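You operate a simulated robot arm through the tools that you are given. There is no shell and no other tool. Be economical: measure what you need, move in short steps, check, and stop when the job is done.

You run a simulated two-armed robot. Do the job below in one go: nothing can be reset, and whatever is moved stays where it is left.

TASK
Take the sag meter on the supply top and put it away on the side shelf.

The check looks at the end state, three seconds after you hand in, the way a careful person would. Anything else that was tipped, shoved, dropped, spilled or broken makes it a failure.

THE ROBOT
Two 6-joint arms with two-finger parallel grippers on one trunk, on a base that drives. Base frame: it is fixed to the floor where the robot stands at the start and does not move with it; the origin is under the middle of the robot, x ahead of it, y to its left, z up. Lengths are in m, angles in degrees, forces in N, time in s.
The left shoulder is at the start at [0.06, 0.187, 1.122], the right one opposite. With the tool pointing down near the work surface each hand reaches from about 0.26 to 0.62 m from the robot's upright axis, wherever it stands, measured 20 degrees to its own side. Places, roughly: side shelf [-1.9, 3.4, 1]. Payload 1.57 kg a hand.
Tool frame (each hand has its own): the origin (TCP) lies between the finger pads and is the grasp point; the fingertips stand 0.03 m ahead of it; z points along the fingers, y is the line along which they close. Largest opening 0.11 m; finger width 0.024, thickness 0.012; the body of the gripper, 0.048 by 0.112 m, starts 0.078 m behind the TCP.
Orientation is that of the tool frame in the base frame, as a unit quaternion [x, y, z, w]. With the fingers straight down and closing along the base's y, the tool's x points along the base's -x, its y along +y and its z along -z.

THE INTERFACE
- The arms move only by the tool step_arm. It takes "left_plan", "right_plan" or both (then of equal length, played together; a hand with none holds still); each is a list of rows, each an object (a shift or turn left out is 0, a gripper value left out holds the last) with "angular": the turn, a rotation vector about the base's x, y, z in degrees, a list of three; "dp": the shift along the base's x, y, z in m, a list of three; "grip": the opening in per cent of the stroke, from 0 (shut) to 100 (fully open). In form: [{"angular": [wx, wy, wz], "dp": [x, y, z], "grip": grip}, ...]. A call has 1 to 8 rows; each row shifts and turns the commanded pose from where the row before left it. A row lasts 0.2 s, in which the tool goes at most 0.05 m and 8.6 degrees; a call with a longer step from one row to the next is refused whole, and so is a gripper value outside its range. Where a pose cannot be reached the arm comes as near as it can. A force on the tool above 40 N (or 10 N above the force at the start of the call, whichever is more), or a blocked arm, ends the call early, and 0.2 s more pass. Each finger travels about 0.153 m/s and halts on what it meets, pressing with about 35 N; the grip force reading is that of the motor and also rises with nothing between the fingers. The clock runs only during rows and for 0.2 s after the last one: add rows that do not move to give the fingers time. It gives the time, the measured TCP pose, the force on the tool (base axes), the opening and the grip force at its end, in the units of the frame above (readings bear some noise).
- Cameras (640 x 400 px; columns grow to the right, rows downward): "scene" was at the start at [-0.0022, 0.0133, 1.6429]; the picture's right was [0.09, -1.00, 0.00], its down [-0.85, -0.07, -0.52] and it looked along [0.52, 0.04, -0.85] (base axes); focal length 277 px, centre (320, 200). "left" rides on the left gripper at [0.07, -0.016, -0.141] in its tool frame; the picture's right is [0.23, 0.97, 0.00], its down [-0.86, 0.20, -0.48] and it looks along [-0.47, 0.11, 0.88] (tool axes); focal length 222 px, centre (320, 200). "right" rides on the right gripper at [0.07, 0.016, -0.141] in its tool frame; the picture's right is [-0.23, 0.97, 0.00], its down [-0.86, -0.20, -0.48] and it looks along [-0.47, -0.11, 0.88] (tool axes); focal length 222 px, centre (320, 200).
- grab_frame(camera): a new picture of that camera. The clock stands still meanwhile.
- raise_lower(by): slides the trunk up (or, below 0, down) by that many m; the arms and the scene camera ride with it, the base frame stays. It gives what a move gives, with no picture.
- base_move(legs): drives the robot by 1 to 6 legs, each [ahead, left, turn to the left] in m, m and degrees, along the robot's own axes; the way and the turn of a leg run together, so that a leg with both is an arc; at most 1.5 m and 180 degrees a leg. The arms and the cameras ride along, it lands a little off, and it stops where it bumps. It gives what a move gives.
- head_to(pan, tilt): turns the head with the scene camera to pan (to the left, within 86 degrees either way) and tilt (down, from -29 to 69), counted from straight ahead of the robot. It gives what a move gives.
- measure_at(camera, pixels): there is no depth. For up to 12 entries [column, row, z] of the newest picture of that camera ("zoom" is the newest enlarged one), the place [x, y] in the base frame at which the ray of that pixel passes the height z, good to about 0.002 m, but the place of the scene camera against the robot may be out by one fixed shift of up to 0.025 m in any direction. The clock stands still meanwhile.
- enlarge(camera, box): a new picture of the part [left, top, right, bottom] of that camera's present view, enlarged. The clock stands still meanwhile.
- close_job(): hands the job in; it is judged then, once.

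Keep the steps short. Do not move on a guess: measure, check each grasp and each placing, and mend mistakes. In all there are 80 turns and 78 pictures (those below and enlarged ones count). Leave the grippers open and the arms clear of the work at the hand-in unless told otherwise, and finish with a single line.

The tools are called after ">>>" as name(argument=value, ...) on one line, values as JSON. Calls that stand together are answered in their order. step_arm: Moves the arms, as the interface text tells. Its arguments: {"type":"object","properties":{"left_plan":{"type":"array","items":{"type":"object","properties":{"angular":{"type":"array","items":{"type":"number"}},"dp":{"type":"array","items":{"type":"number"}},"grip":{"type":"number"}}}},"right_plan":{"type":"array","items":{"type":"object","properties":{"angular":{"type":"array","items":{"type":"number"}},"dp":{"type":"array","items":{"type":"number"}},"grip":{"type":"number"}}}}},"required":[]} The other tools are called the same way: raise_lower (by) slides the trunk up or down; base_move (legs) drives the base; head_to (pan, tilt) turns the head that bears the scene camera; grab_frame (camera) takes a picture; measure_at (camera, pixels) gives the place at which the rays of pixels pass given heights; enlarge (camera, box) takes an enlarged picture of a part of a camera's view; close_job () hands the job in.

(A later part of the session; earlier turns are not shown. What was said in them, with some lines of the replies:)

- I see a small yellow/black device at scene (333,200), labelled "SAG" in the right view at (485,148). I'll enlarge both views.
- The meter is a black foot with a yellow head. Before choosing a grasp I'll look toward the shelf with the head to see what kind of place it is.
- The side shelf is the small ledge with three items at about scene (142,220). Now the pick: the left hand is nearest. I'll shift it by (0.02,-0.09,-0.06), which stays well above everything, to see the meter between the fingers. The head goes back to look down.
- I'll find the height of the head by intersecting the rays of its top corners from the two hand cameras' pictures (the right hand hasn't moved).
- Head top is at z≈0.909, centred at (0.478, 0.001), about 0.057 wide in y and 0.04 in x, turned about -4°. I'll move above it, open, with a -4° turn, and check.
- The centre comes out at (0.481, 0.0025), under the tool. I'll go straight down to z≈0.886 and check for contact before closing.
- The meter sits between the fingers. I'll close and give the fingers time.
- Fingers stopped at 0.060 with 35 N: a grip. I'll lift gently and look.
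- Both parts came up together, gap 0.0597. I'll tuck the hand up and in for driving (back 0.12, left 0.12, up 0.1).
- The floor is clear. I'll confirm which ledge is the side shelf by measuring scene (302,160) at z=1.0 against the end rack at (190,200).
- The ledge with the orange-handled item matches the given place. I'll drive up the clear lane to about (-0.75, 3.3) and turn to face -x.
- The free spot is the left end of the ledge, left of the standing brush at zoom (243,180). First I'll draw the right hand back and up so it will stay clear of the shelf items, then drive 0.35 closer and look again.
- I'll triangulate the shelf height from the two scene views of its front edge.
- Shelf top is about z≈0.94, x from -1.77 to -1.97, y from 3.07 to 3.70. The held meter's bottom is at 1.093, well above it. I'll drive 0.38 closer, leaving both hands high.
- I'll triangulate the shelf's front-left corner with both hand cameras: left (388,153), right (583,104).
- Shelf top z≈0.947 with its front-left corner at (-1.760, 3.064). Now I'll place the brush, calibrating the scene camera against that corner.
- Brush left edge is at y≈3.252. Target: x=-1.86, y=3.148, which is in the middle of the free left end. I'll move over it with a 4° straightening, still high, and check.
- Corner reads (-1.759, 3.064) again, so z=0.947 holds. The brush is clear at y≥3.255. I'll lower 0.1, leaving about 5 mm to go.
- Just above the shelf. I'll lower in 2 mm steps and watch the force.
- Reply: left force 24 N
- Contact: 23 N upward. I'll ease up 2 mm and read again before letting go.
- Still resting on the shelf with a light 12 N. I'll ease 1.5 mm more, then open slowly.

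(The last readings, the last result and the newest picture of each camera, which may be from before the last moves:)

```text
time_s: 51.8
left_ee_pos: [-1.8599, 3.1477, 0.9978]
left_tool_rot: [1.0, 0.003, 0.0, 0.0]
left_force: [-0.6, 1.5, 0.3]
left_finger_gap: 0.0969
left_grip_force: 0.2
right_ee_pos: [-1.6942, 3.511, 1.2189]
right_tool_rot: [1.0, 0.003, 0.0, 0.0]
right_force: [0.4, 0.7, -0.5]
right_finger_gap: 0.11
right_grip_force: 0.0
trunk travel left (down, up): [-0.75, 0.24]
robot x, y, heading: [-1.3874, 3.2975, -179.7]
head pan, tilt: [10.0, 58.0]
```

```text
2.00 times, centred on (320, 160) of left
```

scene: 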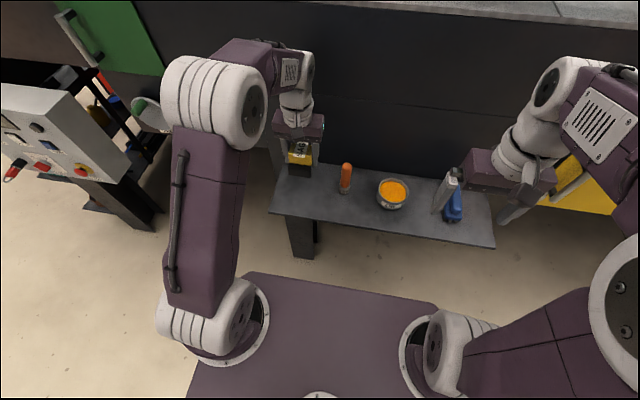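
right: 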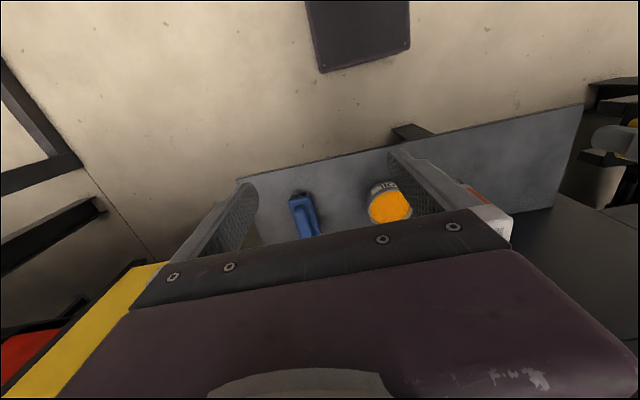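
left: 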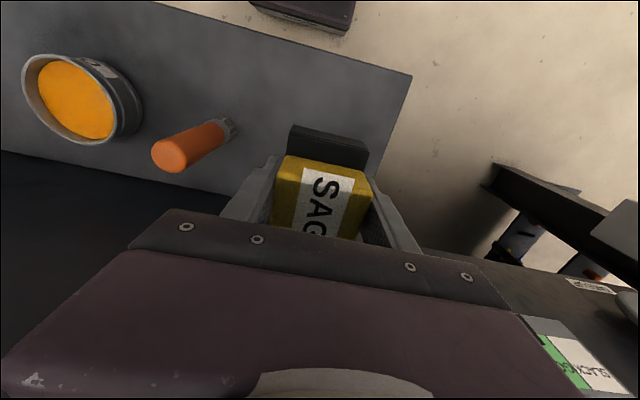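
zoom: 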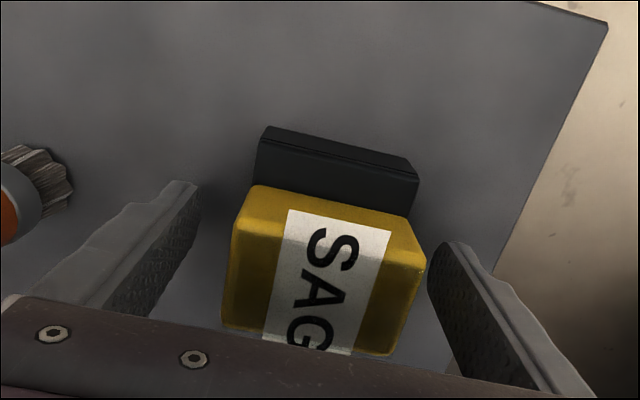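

The meter stands free, with both fingers clear of it and of the brush. I'll go straight up, then back.

>>> step_arm(left_plan=[{"dp": [0, 0, 0.02]}, {"dp": [0, 0, 0.035]}, {"dp": [0, 0, 0.04]}, {"dp": [0, 0, 0.04]}, {"dp": [0, 0, 0.02]}, {"dp": [0.04, 0, 0]}, {"dp": [0.04, 0, 0], "grip": 100}, {"dp": [0.04, 0, 0]}])

>>> base_move(legs=[[-0.3, 0, 0]])

>>> head_to(pan=5, tilt=45)

>>> grab_frame(camera="scene")

>>> enlarge(camera="scene", box=[250, 110, 460, 240])

```text
time_s: 53.6
left_ee_pos: [-1.7363, 3.1497, 1.1551]
left_tool_rot: [1.0, 0.002, -0.001, 0.0]
left_force: [-0.8, 0.2, -0.1]
left_finger_gap: 0.1101
left_grip_force: 0.0
right_ee_pos: [-1.6921, 3.5102, 1.2197]
right_tool_rot: [1.0, 0.003, -0.001, 0.0]
right_force: [0.8, 0.0, 0.6]
right_finger_gap: 0.1101
right_grip_force: 0.1
trunk travel left (down, up): [-0.75, 0.24]
robot x, y, heading: [-1.3891, 3.2933, -179.5]
head pan, tilt: [10.0, 58.0]
```

```text
time_s: 55.7
left_ee_pos: [-1.4405, 3.1499, 1.1548]
left_tool_rot: [1.0, 0.003, 0.001, 0.0]
left_force: [0.7, 0.3, -0.2]
left_finger_gap: 0.11
left_grip_force: 0.0
right_ee_pos: [-1.3985, 3.5117, 1.2175]
right_tool_rot: [1.0, 0.004, 0.001, 0.0]
right_force: [-1.0, 0.9, -0.6]
right_finger_gap: 0.1102
right_grip_force: 0.0
trunk travel left (down, up): [-0.75, 0.24]
robot x, y, heading: [-1.0886, 3.3008, -180.0]
head pan, tilt: [10.0, 58.0]
```

```text
time_s: 56.4
left_ee_pos: [-1.4384, 3.1502, 1.1543]
left_tool_rot: [1.0, 0.003, -0.001, 0.0]
left_force: [0.2, -0.7, -0.2]
left_finger_gap: 0.1099
left_grip_force: 0.1
right_ee_pos: [-1.3958, 3.5118, 1.2183]
right_tool_rot: [1.0, 0.004, 0.0, 0.0]
right_force: [-0.2, -0.2, 0.0]
right_finger_gap: 0.11
right_grip_force: 0.0
trunk travel left (down, up): [-0.75, 0.24]
robot x, y, heading: [-1.0897, 3.2973, -179.5]
head pan, tilt: [5.0, 45.0]
```

```text
41 pictures are left
```

scene: 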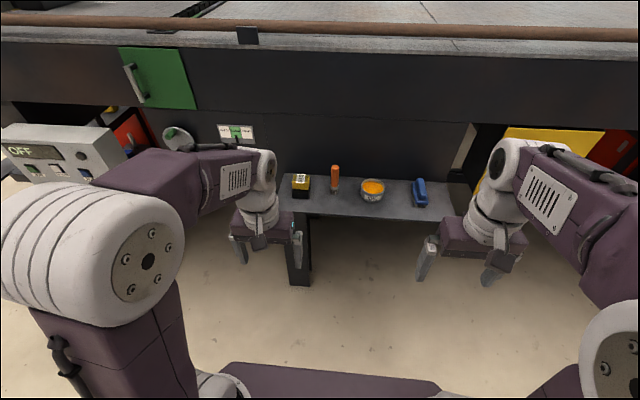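

```text
3.05 times, centred on (355, 175) of scene
```

zoom: 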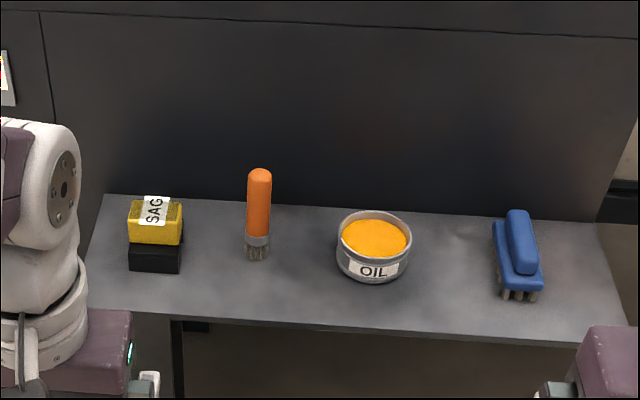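

The meter stands upright on the shelf, the brush, oil and blue brush are untouched, and both hands are open and clear. I'm handing in.

>>> close_job()

```text
The job is handed in.
```

The sag meter is standing upright on the left end of the side shelf, nothing else on the shelf was touched, and both grippers are open and clear.
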